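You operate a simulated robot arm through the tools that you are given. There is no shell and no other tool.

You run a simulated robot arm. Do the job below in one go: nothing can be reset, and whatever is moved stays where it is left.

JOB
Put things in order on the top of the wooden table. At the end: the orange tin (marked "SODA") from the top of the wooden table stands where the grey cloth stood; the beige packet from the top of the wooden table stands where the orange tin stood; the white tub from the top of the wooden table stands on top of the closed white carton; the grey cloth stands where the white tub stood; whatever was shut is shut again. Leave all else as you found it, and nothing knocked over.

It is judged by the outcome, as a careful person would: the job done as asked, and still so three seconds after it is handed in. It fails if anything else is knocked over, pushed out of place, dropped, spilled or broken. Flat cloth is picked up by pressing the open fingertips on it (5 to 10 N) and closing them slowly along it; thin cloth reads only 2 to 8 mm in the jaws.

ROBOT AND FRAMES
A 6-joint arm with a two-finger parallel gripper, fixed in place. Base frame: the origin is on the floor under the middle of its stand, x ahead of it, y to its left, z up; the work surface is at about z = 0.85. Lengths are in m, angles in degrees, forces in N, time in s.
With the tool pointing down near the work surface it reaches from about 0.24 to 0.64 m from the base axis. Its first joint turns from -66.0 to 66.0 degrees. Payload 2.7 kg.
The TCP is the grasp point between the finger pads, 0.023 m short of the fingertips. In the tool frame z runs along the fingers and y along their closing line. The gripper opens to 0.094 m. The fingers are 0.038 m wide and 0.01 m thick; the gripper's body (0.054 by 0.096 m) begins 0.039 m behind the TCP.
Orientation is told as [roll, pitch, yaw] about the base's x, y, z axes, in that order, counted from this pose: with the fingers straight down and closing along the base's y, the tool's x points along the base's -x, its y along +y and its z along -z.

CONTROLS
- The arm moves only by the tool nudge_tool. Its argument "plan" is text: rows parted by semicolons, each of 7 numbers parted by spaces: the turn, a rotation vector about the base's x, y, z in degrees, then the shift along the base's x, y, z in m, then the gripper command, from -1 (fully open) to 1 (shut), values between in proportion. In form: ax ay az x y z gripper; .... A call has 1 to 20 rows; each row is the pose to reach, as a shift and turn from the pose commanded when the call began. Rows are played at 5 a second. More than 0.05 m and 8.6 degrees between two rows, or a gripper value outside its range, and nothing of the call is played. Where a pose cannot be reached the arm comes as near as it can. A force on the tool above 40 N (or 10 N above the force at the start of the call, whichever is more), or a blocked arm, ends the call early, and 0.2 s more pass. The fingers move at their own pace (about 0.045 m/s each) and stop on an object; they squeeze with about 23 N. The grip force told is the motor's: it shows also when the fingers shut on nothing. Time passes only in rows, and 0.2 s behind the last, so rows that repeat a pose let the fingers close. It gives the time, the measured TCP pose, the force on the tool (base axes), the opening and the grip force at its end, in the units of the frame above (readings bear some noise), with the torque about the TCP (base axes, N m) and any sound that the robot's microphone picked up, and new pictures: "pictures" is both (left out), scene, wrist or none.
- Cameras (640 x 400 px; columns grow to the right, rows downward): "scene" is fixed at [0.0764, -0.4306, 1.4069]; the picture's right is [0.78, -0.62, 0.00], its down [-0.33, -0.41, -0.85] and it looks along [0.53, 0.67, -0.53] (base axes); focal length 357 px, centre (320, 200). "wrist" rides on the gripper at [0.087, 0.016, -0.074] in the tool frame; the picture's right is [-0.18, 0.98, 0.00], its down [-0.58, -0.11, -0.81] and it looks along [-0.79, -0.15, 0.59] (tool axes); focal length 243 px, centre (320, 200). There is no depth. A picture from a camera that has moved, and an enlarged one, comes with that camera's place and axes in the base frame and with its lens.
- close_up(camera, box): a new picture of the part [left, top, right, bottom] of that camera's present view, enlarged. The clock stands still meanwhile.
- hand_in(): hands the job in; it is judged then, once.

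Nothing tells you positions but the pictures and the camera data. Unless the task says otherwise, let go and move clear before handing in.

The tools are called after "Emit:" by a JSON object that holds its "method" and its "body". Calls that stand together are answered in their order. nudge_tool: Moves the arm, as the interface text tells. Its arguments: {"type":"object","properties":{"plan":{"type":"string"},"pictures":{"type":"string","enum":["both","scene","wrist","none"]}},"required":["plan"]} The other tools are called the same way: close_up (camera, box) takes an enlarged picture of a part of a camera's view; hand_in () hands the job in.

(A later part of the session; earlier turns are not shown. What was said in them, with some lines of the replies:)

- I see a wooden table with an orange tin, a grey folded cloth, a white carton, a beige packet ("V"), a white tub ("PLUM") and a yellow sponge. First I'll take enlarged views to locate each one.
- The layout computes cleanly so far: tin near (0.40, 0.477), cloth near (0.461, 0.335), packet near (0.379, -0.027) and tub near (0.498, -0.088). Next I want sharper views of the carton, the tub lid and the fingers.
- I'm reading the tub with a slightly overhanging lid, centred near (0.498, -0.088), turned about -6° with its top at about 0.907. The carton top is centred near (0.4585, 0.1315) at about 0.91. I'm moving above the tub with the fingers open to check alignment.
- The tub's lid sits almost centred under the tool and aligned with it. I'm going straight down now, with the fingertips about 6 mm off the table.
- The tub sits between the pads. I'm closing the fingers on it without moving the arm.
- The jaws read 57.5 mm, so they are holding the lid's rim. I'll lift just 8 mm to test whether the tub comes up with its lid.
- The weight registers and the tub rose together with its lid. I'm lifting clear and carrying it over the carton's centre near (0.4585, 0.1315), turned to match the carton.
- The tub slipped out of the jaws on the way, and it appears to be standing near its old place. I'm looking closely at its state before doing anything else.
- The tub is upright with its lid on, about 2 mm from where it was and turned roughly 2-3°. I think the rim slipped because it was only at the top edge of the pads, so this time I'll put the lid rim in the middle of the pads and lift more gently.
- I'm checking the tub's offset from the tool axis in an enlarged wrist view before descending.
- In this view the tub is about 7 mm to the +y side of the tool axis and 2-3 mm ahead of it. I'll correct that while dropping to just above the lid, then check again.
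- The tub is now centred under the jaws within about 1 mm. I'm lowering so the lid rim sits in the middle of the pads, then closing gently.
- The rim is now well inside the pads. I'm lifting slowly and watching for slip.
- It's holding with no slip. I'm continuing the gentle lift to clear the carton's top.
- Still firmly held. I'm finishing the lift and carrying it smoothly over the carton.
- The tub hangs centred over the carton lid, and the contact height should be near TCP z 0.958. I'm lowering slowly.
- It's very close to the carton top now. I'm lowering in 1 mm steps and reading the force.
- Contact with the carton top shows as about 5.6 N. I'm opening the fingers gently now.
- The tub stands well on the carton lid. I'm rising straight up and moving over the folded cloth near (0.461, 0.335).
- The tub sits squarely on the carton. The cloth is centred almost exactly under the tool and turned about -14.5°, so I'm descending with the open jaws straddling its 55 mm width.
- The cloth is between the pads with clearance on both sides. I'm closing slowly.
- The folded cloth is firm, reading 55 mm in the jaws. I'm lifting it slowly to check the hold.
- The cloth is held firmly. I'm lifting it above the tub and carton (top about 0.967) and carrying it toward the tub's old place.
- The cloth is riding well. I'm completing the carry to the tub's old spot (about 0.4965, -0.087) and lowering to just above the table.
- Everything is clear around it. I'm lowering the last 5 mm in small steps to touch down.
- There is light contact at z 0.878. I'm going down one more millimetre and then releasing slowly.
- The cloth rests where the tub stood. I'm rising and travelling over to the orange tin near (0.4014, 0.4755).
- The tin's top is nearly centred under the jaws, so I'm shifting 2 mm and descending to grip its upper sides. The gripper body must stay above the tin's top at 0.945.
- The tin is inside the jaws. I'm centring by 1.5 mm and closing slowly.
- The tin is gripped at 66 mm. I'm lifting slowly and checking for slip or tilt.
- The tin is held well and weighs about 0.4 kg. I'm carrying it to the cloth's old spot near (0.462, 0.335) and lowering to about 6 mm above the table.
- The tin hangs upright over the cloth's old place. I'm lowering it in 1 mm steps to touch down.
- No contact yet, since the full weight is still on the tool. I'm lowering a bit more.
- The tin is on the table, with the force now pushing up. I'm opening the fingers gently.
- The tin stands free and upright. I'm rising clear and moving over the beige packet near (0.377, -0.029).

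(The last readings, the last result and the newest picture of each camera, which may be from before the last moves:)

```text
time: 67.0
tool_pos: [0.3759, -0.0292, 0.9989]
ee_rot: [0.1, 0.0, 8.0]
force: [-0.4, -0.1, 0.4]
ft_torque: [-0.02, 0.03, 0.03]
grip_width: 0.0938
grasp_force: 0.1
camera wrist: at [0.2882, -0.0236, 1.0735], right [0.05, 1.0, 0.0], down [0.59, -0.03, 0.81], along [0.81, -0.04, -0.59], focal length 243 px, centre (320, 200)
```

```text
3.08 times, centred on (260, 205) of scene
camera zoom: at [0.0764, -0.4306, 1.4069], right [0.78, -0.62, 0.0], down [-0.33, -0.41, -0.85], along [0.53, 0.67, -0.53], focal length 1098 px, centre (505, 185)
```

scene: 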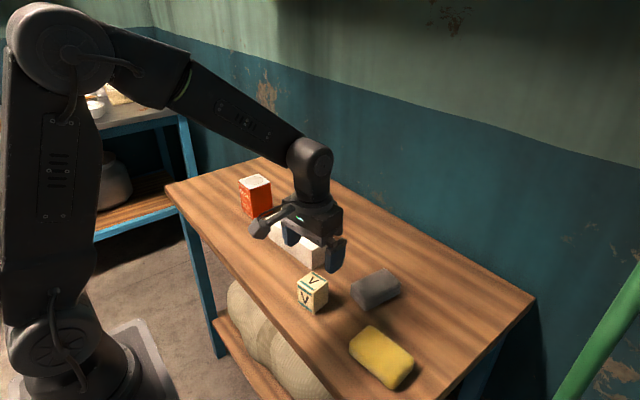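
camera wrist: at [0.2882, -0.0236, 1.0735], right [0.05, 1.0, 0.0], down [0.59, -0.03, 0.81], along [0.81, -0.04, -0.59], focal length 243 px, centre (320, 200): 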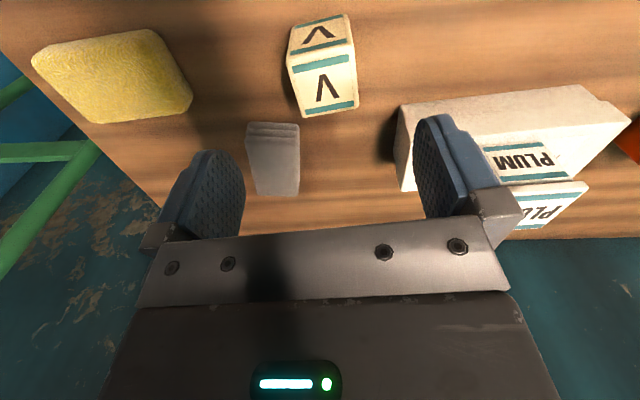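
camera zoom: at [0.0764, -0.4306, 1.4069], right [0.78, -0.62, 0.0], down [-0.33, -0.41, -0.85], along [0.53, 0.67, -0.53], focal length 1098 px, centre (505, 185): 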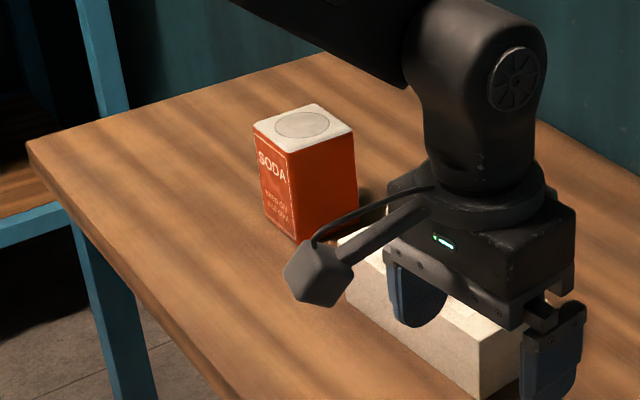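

The packet is about 4-5 mm to the +y side of the tool axis and well aligned. I'm correcting and descending to straddle it.

Emit:
{"method": "nudge_tool", "body": {"plan": "0 0 0 0 0.002 -0.025 -1; 0 0 0 0 0.004 -0.05 -1; 0 0 0 0 0.004 -0.075 -1; 0 0 0 0 0.004 -0.095 -1; 0 0 0 0 0.004 -0.107 -1; 0 0 0 0 0.004 -0.1125 -1; 0 0 0 0 0.004 -0.1125 -1", "pictures": "both"}}

Emit:
{"method": "close_up", "body": {"camera": "scene", "box": [250, 220, 370, 320]}}

```text
time: 68.6
tool_pos: [0.3773, -0.0242, 0.8868]
ee_rot: [0.1, -0.1, 8.0]
force: [0.7, 0.1, 0.6]
ft_torque: [-0.02, 0.0, 0.0]
grip_width: 0.0941
grasp_force: 0.0
camera wrist: at [0.2896, -0.0195, 0.9618], right [0.05, 1.0, 0.0], down [0.59, -0.03, 0.81], along [0.81, -0.04, -0.59], focal length 243 px, centre (320, 200)
```

scene: 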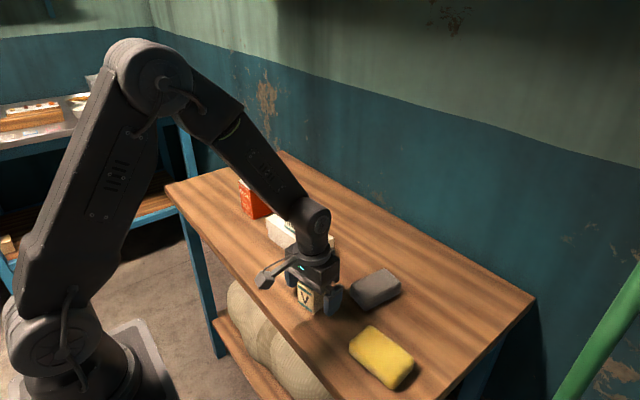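
wrist: 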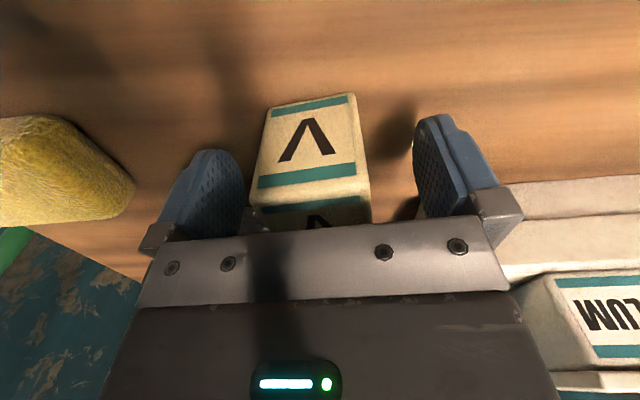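

```text
4.00 times, centred on (310, 270) of scene
camera zoom: at [0.0764, -0.4306, 1.4069], right [0.78, -0.62, 0.0], down [-0.33, -0.41, -0.85], along [0.53, 0.67, -0.53], focal length 1427 px, centre (360, -80)
```

zoom: 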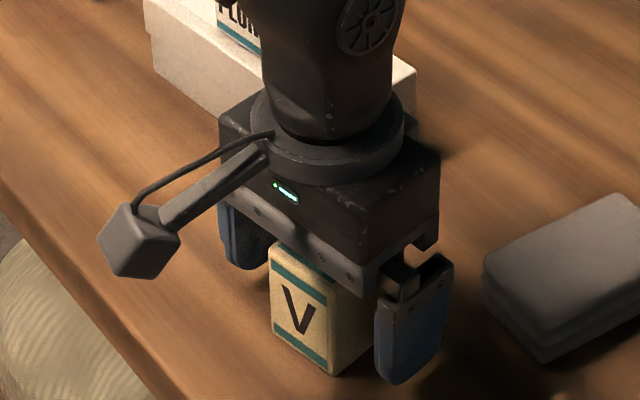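

The packet is between the pads, roughly centred. I'm closing gently.

Emit:
{"method": "nudge_tool", "body": {"plan": "0 0 0 0 0 0 -0.5; 0 0 0 0 0 0 -0.1; 0 0 0 0 0 0 0.05; 0 0 0 0 0 0 0.15; 0 0 0 0 0 0 0.3; 0 0 0 0 0 0 0.6; 0 0 0 0 0 0 1; 0 0 0 0 0 0 1", "pictures": "wrist"}}

```text
time: 70.4
tool_pos: [0.3783, -0.0248, 0.8869]
ee_rot: [0.1, 0.0, 8.0]
force: [0.2, 0.2, 0.0]
ft_torque: [-0.06, 0.0, -0.02]
grip_width: 0.0448
grasp_force: 22.9
camera wrist: at [0.2896, -0.0194, 0.962], right [0.05, 1.0, 0.0], down [0.59, -0.03, 0.81], along [0.81, -0.04, -0.59], focal length 243 px, centre (320, 200)
```

wrist: 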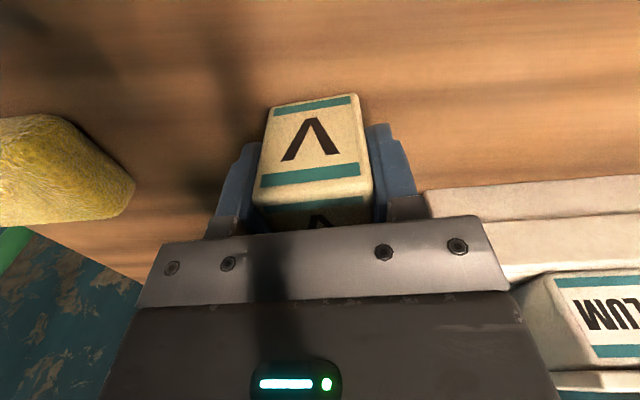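

The packet is gripped at 45 mm. I'm lifting slowly to verify the hold.

Emit:
{"method": "nudge_tool", "body": {"plan": "0 0 0 0 0 0.002 1; 0 0 0 0 0 0.004 1; 0 0 0 0 0 0.007 1; 0 0 0 0 0 0.011 1; 0 0 0 0 0 0.015 1; 0 0 0 0 0 0.018 1; 0 0 0 0 0 0.02 1; 0 0 0 0 0 0.02 1", "pictures": "both"}}

Emit:
{"method": "close_up", "body": {"camera": "scene", "box": [250, 220, 370, 320]}}

```text
time: 72.2
tool_pos: [0.3767, -0.0251, 0.906]
ee_rot: [0.1, 0.0, 7.9]
force: [-0.1, -0.1, -0.8]
ft_torque: [0.0, 0.01, -0.02]
grip_width: 0.0446
grasp_force: 23.3
camera wrist: at [0.2891, -0.02, 0.9815], right [0.05, 1.0, 0.0], down [0.59, -0.03, 0.81], along [0.81, -0.04, -0.59], focal length 243 px, centre (320, 200)
```

scene: 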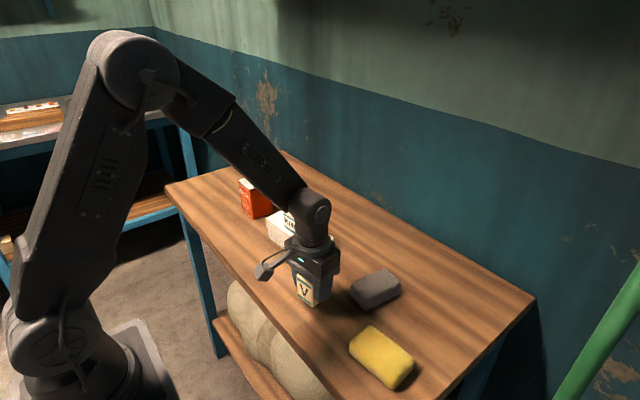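
wrist: 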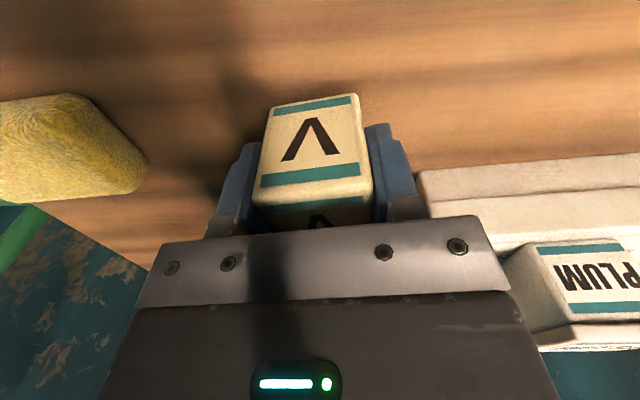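

```text
4.00 times, centred on (310, 270) of scene
camera zoom: at [0.0764, -0.4306, 1.4069], right [0.78, -0.62, 0.0], down [-0.33, -0.41, -0.85], along [0.53, 0.67, -0.53], focal length 1427 px, centre (360, -80)
```

zoom: 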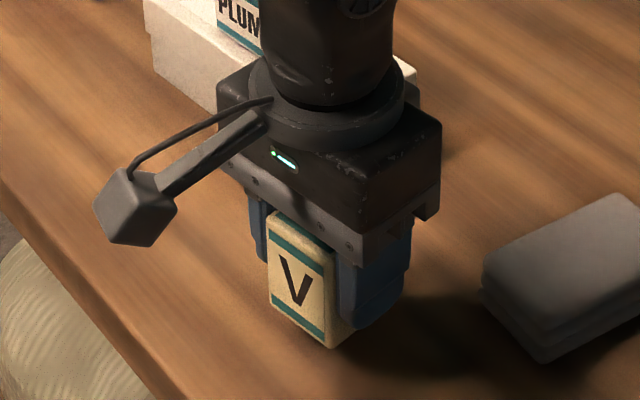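

It's held securely. I'm lifting high enough to pass the tub and tin, and carrying it toward the tin's old spot.

Emit:
{"method": "nudge_tool", "body": {"plan": "0 0 0 0 0 0.005 1; 0 0 0 0 0 0.02 1; 0 0 0 0 0 0.045 1; 0 0 0 0 0 0.07 1; 0 0 0 0 0 0.095 1; 0 0 0 0 0 0.12 1; 0 0 0 0 0 0.135 1; 0 0 0 0 0 0.143 1; 0 0 -0.1 0.0004 0.0075 0.143 1; 0 0 -0.3 0.0011 0.0225 0.143 1; 0 0 -0.7 0.0024 0.05 0.143 1; 0 0 -1.2 0.0041 0.0849 0.143 1; 0 0 -1.7 0.0059 0.1199 0.143 1; 0 0 -2.2 0.0076 0.1548 0.143 1; 0 0 -2.7 0.0093 0.1898 0.143 1; 0 0 -3.2 0.011 0.2248 0.143 1; 0 0 -3.6 0.0127 0.2597 0.143 1; 0 0 -4.1 0.0144 0.2947 0.143 1; 0 0 -4.5 0.0156 0.3197 0.143 1; 0 0 -4.7 0.0163 0.3347 0.143 1", "pictures": "both"}}

```text
time: 76.4
tool_pos: [0.3928, 0.3098, 1.0504]
ee_rot: [0.2, 0.0, 3.3]
force: [0.8, 0.5, -0.8]
ft_torque: [0.01, -0.01, 0.04]
grip_width: 0.0448
grasp_force: 23.2
camera wrist: at [0.3059, 0.3219, 1.126], right [0.13, 0.99, 0.0], down [0.59, -0.08, 0.81], along [0.8, -0.1, -0.59], focal length 243 px, centre (320, 200)
```

scene: 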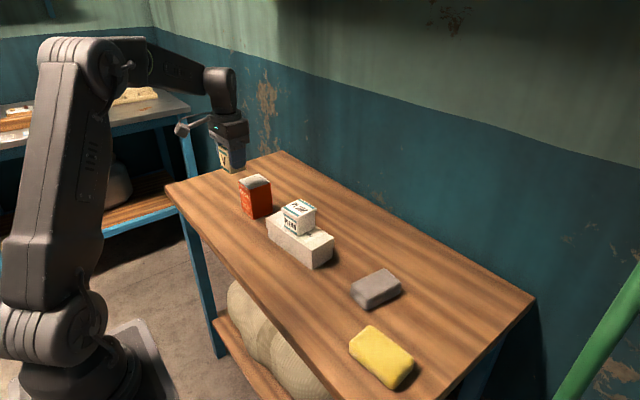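
wrist: 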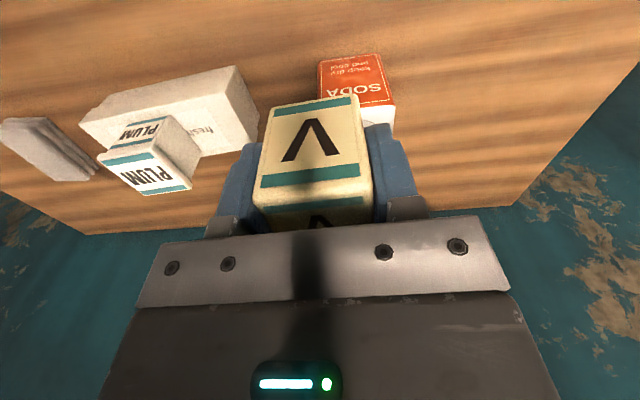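

I'm finishing the carry to the tin's old spot (0.4014, 0.4745) and lowering to a few millimetres above the table.

Emit:
{"method": "nudge_tool", "body": {"plan": "0 0 -0.1 0.0005 0.0099 0 1; 0 0 -0.4 0.0013 0.0264 0 1; 0 0 -0.7 0.0024 0.0494 0 1; 0 0 -1.1 0.0037 0.0758 0 1; 0 0 -1.4 0.005 0.1022 0 1; 0 0 -1.8 0.0063 0.1285 0 1; 0 0 -2.1 0.0073 0.1483 0 1; 0 0 -2.2 0.0079 0.1599 0 1; 0 0 -2.3 0.0081 0.1648 0 1; 0 0 -2.3 0.0081 0.1648 -0.02 1; 0 0 -2.3 0.0081 0.1648 -0.05 1; 0 0 -2.3 0.0081 0.1648 -0.08 1; 0 0 -2.3 0.0081 0.1648 -0.11 1; 0 0 -2.3 0.0081 0.1648 -0.132 1; 0 0 -2.3 0.0081 0.1648 -0.147 1; 0 0 -2.3 0.0081 0.1648 -0.155 1; 0 0 -2.3 0.0081 0.1648 -0.157 1; 0 0 -2.3 0.0081 0.1648 -0.157 1", "pictures": "both"}}

Emit:
{"method": "close_up", "body": {"camera": "scene", "box": [170, 120, 300, 230]}}

```text
time: 80.2
tool_pos: [0.4018, 0.4756, 0.8929]
ee_rot: [0.0, 0.1, 1.1]
force: [0.2, 0.1, -1.2]
ft_torque: [-0.02, -0.01, 0.01]
grip_width: 0.0448
grasp_force: 23.0
camera wrist: at [0.3152, 0.491, 0.9681], right [0.17, 0.99, 0.0], down [0.58, -0.1, 0.81], along [0.8, -0.13, -0.59], focal length 243 px, centre (320, 200)
```

scene: 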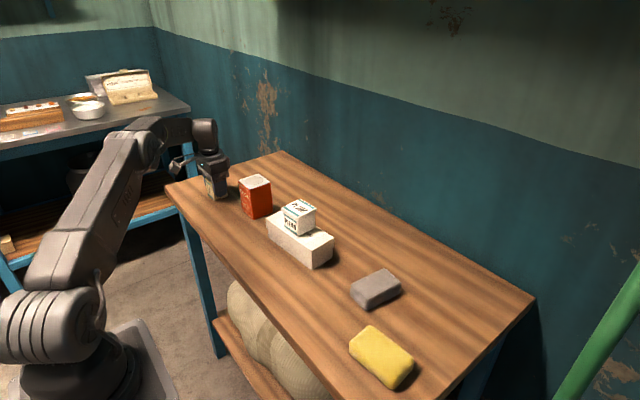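
wrist: 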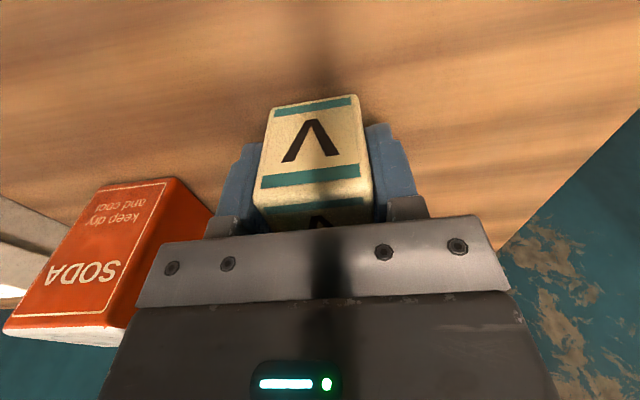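

```text
3.64 times, centred on (235, 175) of scene
camera zoom: at [0.0764, -0.4306, 1.4069], right [0.78, -0.62, 0.0], down [-0.33, -0.41, -0.85], along [0.53, 0.67, -0.53], focal length 1298 px, centre (629, 291)
```

zoom: 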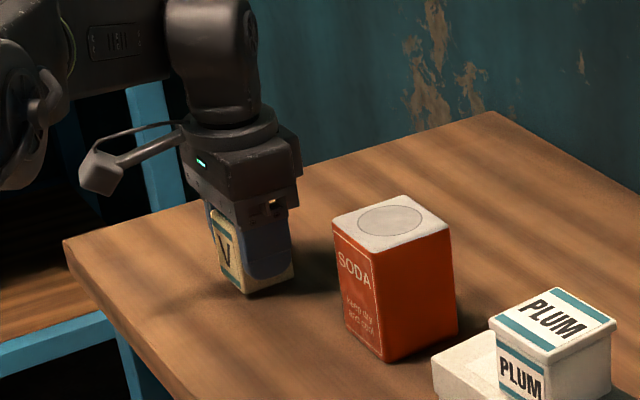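

The packet is over the right spot and clear of the tin. I'm lowering in millimetre steps.

Emit:
{"method": "nudge_tool", "body": {"plan": "0 0 0 0 0 -0.001 1; 0 0 0 0 0 -0.002 1; 0 0 0 0 0 -0.003 1; 0 0 0 0 0 -0.004 1; 0 0 0 0 0 -0.005 1; 0 0 0 0 0 -0.0055 1; 0 0 0 0 0 -0.0055 1", "pictures": "none"}}

```text
time: 81.8
tool_pos: [0.4017, 0.4757, 0.8869]
ee_rot: [0.0, 0.1, 0.9]
force: [0.6, -0.2, -1.0]
ft_torque: [0.02, -0.02, -0.01]
grip_width: 0.0449
grasp_force: 22.7
```

Emit:
{"method": "nudge_tool", "body": {"plan": "0 0 0 0 0 -0.0005 1; 0 0 0 0 0 -0.001 1; 0 0 0 0 0 -0.001 1", "pictures": "none"}}

```text
time: 82.6
tool_pos: [0.4004, 0.4758, 0.8857]
ee_rot: [0.1, -0.1, 0.9]
force: [-2.6, -1.4, 8.1]
ft_torque: [-0.25, 0.12, -0.03]
grip_width: 0.045
grasp_force: 22.9
```

The packet is touching the table (about 8 N up). I'm releasing gently.

Emit:
{"method": "nudge_tool", "body": {"plan": "0 0 0 0 0 0 0.1; 0 0 0 0 0 0 0; 0 0 0 0 0 0 -0.15; 0 0 0 0 0 0 -0.4; 0 0 0 0 0 0 -0.7; 0 0 0 0 0 0 -0.9; 0 0 0 0 0 0 -0.9", "pictures": "both"}}

Emit:
{"method": "close_up", "body": {"camera": "scene", "box": [170, 120, 300, 230]}}

```text
time: 84.2
tool_pos: [0.401, 0.474, 0.8853]
ee_rot: [0.1, 0.0, 1.0]
force: [-0.2, 1.1, -0.3]
ft_torque: [0.02, 0.02, -0.03]
grip_width: 0.0892
grasp_force: 0.0
camera wrist: at [0.3146, 0.4909, 0.9608], right [0.17, 0.99, 0.0], down [0.58, -0.1, 0.81], along [0.8, -0.13, -0.59], focal length 243 px, centre (320, 200)
```

scene: 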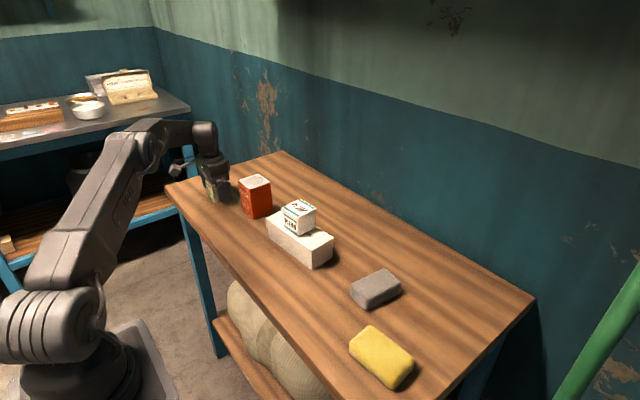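
wrist: 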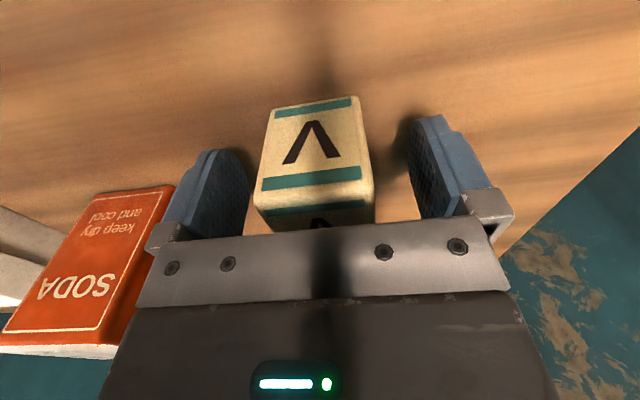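

```text
3.64 times, centred on (235, 175) of scene
camera zoom: at [0.0764, -0.4306, 1.4069], right [0.78, -0.62, 0.0], down [-0.33, -0.41, -0.85], along [0.53, 0.67, -0.53], focal length 1298 px, centre (629, 291)
```

zoom: 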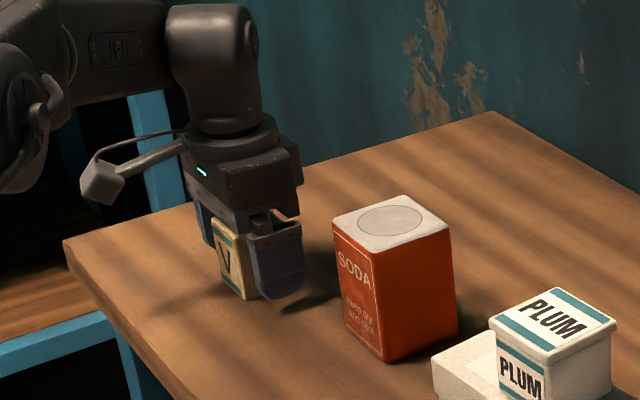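

The packet is released and standing. I'm rising straight up and moving well clear, back near the starting pose, for a final inspection.

Emit:
{"method": "nudge_tool", "body": {"plan": "0 0 0 0 0 0.015 -0.9; 0 0 0 0 0 0.045 -1; 0 0 0 0 0 0.085 -1; 0 0 0 0 0 0.125 -1; 0 0 0 0 0 0.165 -1; 0 0 0 0 -0.02 0.2 -1; 0 0 0 0 -0.06 0.22 -1; 0 0 0 -0.005 -0.1 0.24 -1; 0 0 0 -0.01 -0.14 0.26 -1; 0 0 0 -0.015 -0.18 0.28 -1; 0 0 0 -0.016 -0.22 0.298 -1; 0 0 0 -0.016 -0.225 0.298 -1", "pictures": "both"}}

Emit:
{"method": "close_up", "body": {"camera": "scene", "box": [180, 140, 340, 270]}}

Emit:
{"method": "close_up", "body": {"camera": "scene", "box": [260, 200, 440, 400]}}

Emit:
{"method": "close_up", "body": {"camera": "wrist", "box": [0, 0, 320, 200]}}

Emit:
{"method": "close_up", "body": {"camera": "wrist", "box": [320, 0, 640, 200]}}

```text
time: 86.8
tool_pos: [0.3861, 0.2527, 1.1842]
ee_rot: [0.1, 0.0, 1.0]
force: [0.5, -0.4, -0.9]
ft_torque: [0.0, -0.02, 0.01]
grip_width: 0.0938
grasp_force: 0.1
out of reach, approached as far as the arm can: row 5
camera wrist: at [0.2991, 0.2684, 1.2592], right [0.17, 0.99, 0.0], down [0.58, -0.1, 0.81], along [0.8, -0.13, -0.59], focal length 243 px, centre (320, 200)
```

scene: 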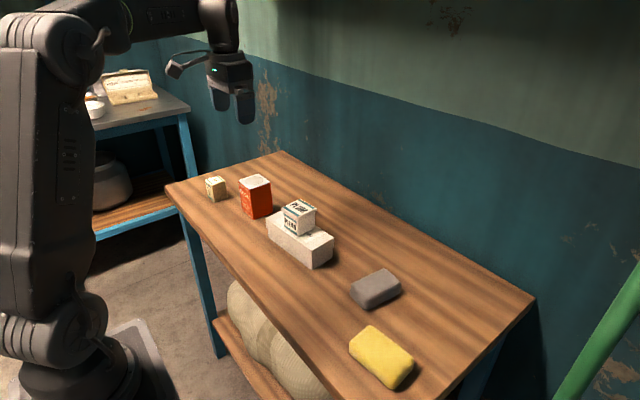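
wrist: 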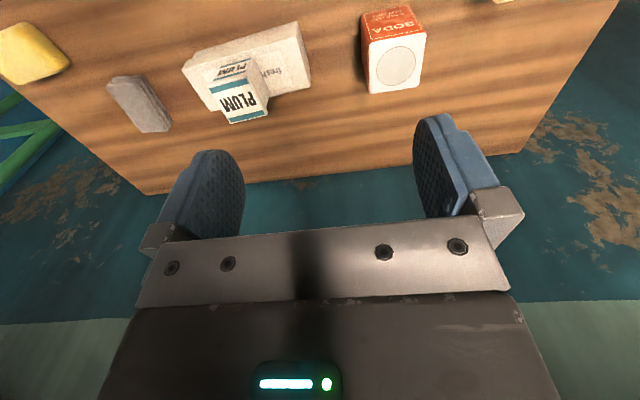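

```text
3.08 times, centred on (260, 205) of scene
camera zoom: at [0.0764, -0.4306, 1.4069], right [0.78, -0.62, 0.0], down [-0.33, -0.41, -0.85], along [0.53, 0.67, -0.53], focal length 1098 px, centre (505, 185)
```

zoom: 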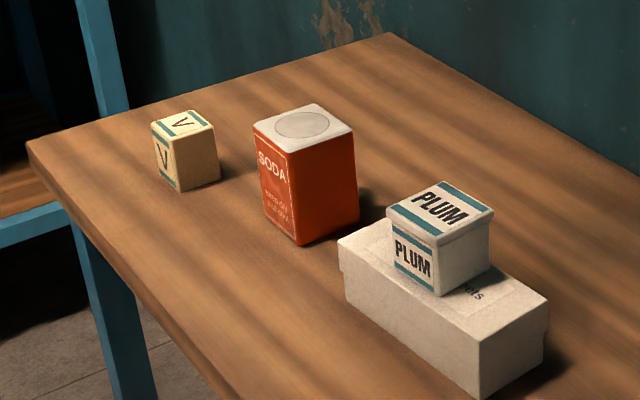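

```text
2.00 times, centred on (350, 300) of scene
camera zoom: at [0.0764, -0.4306, 1.4069], right [0.78, -0.62, 0.0], down [-0.33, -0.41, -0.85], along [0.53, 0.67, -0.53], focal length 714 px, centre (260, 0)
```

zoom: 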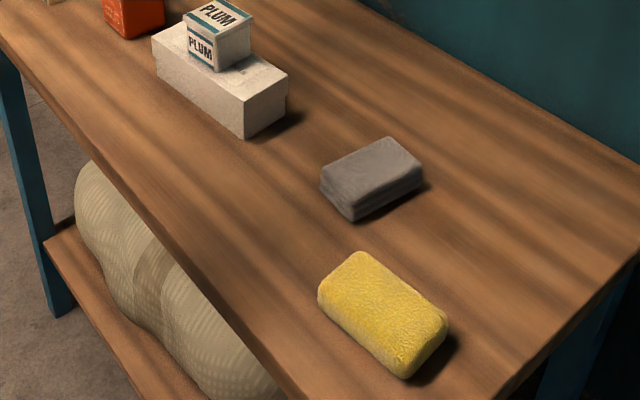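

```text
2.00 times, centred on (160, 100) of wrist
camera zoom: at [0.2991, 0.2684, 1.2592], right [0.17, 0.99, 0.0], down [0.58, -0.1, 0.81], along [0.8, -0.13, -0.59], focal length 485 px, centre (640, 400)
```

zoom: 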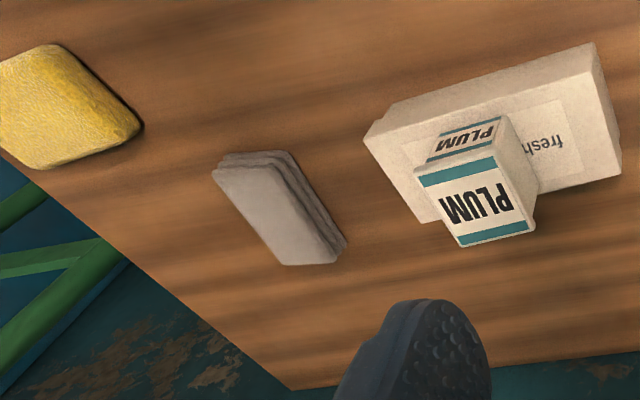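

```text
2.00 times, centred on (480, 100) of wrist
camera zoom: at [0.2991, 0.2684, 1.2592], right [0.17, 0.99, 0.0], down [0.58, -0.1, 0.81], along [0.8, -0.13, -0.59], focal length 485 px, centre (0, 400)
```

zoom: 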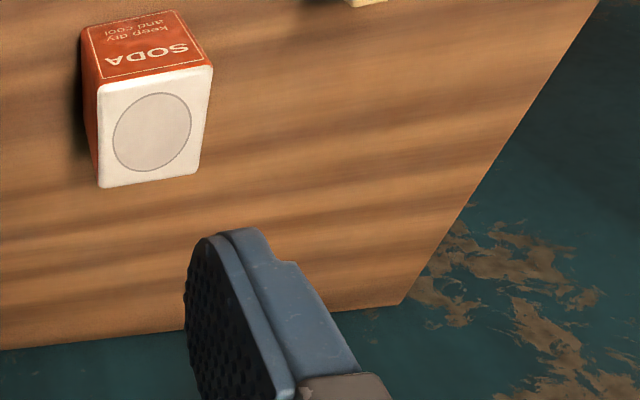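

Everything checks out in the views. The packet stands at the tin's old place, the tin at the cloth's, and the cloth at the tub's, each within a few millimetres. The tub sits upright with its lid on the closed carton, and the carton and sponge haven't moved. The arm is clear, so I'm handing in.

Emit:
{"method": "hand_in", "body": {}}

```text
The job is handed in.
```

The table is rearranged as you asked and handed in; I haven't seen the judge's result. The positions below are my estimates from the final camera views.

- **Orange tin:** stands where the grey cloth stood, near (0.461, 0.337).
- **Beige packet:** stands where the orange tin stood, near (0.403, 0.476).
- **White tub:** stands upright with its lid on, on top of the closed white carton.
- **Grey cloth:** lies where the white tub stood, within about 4 mm.

**Dropped once:** the tub slipped out of the gripper during the first lift. It landed upright with its lid on, about 2–3 mm from where it had stood. I gripped it again with the lid rim in the middle of the pads, and the second lift held.

The carton stayed shut and, like the yellow sponge, shows no movement in the final views. The gripper is open, and the arm is clear, back near its starting pose.
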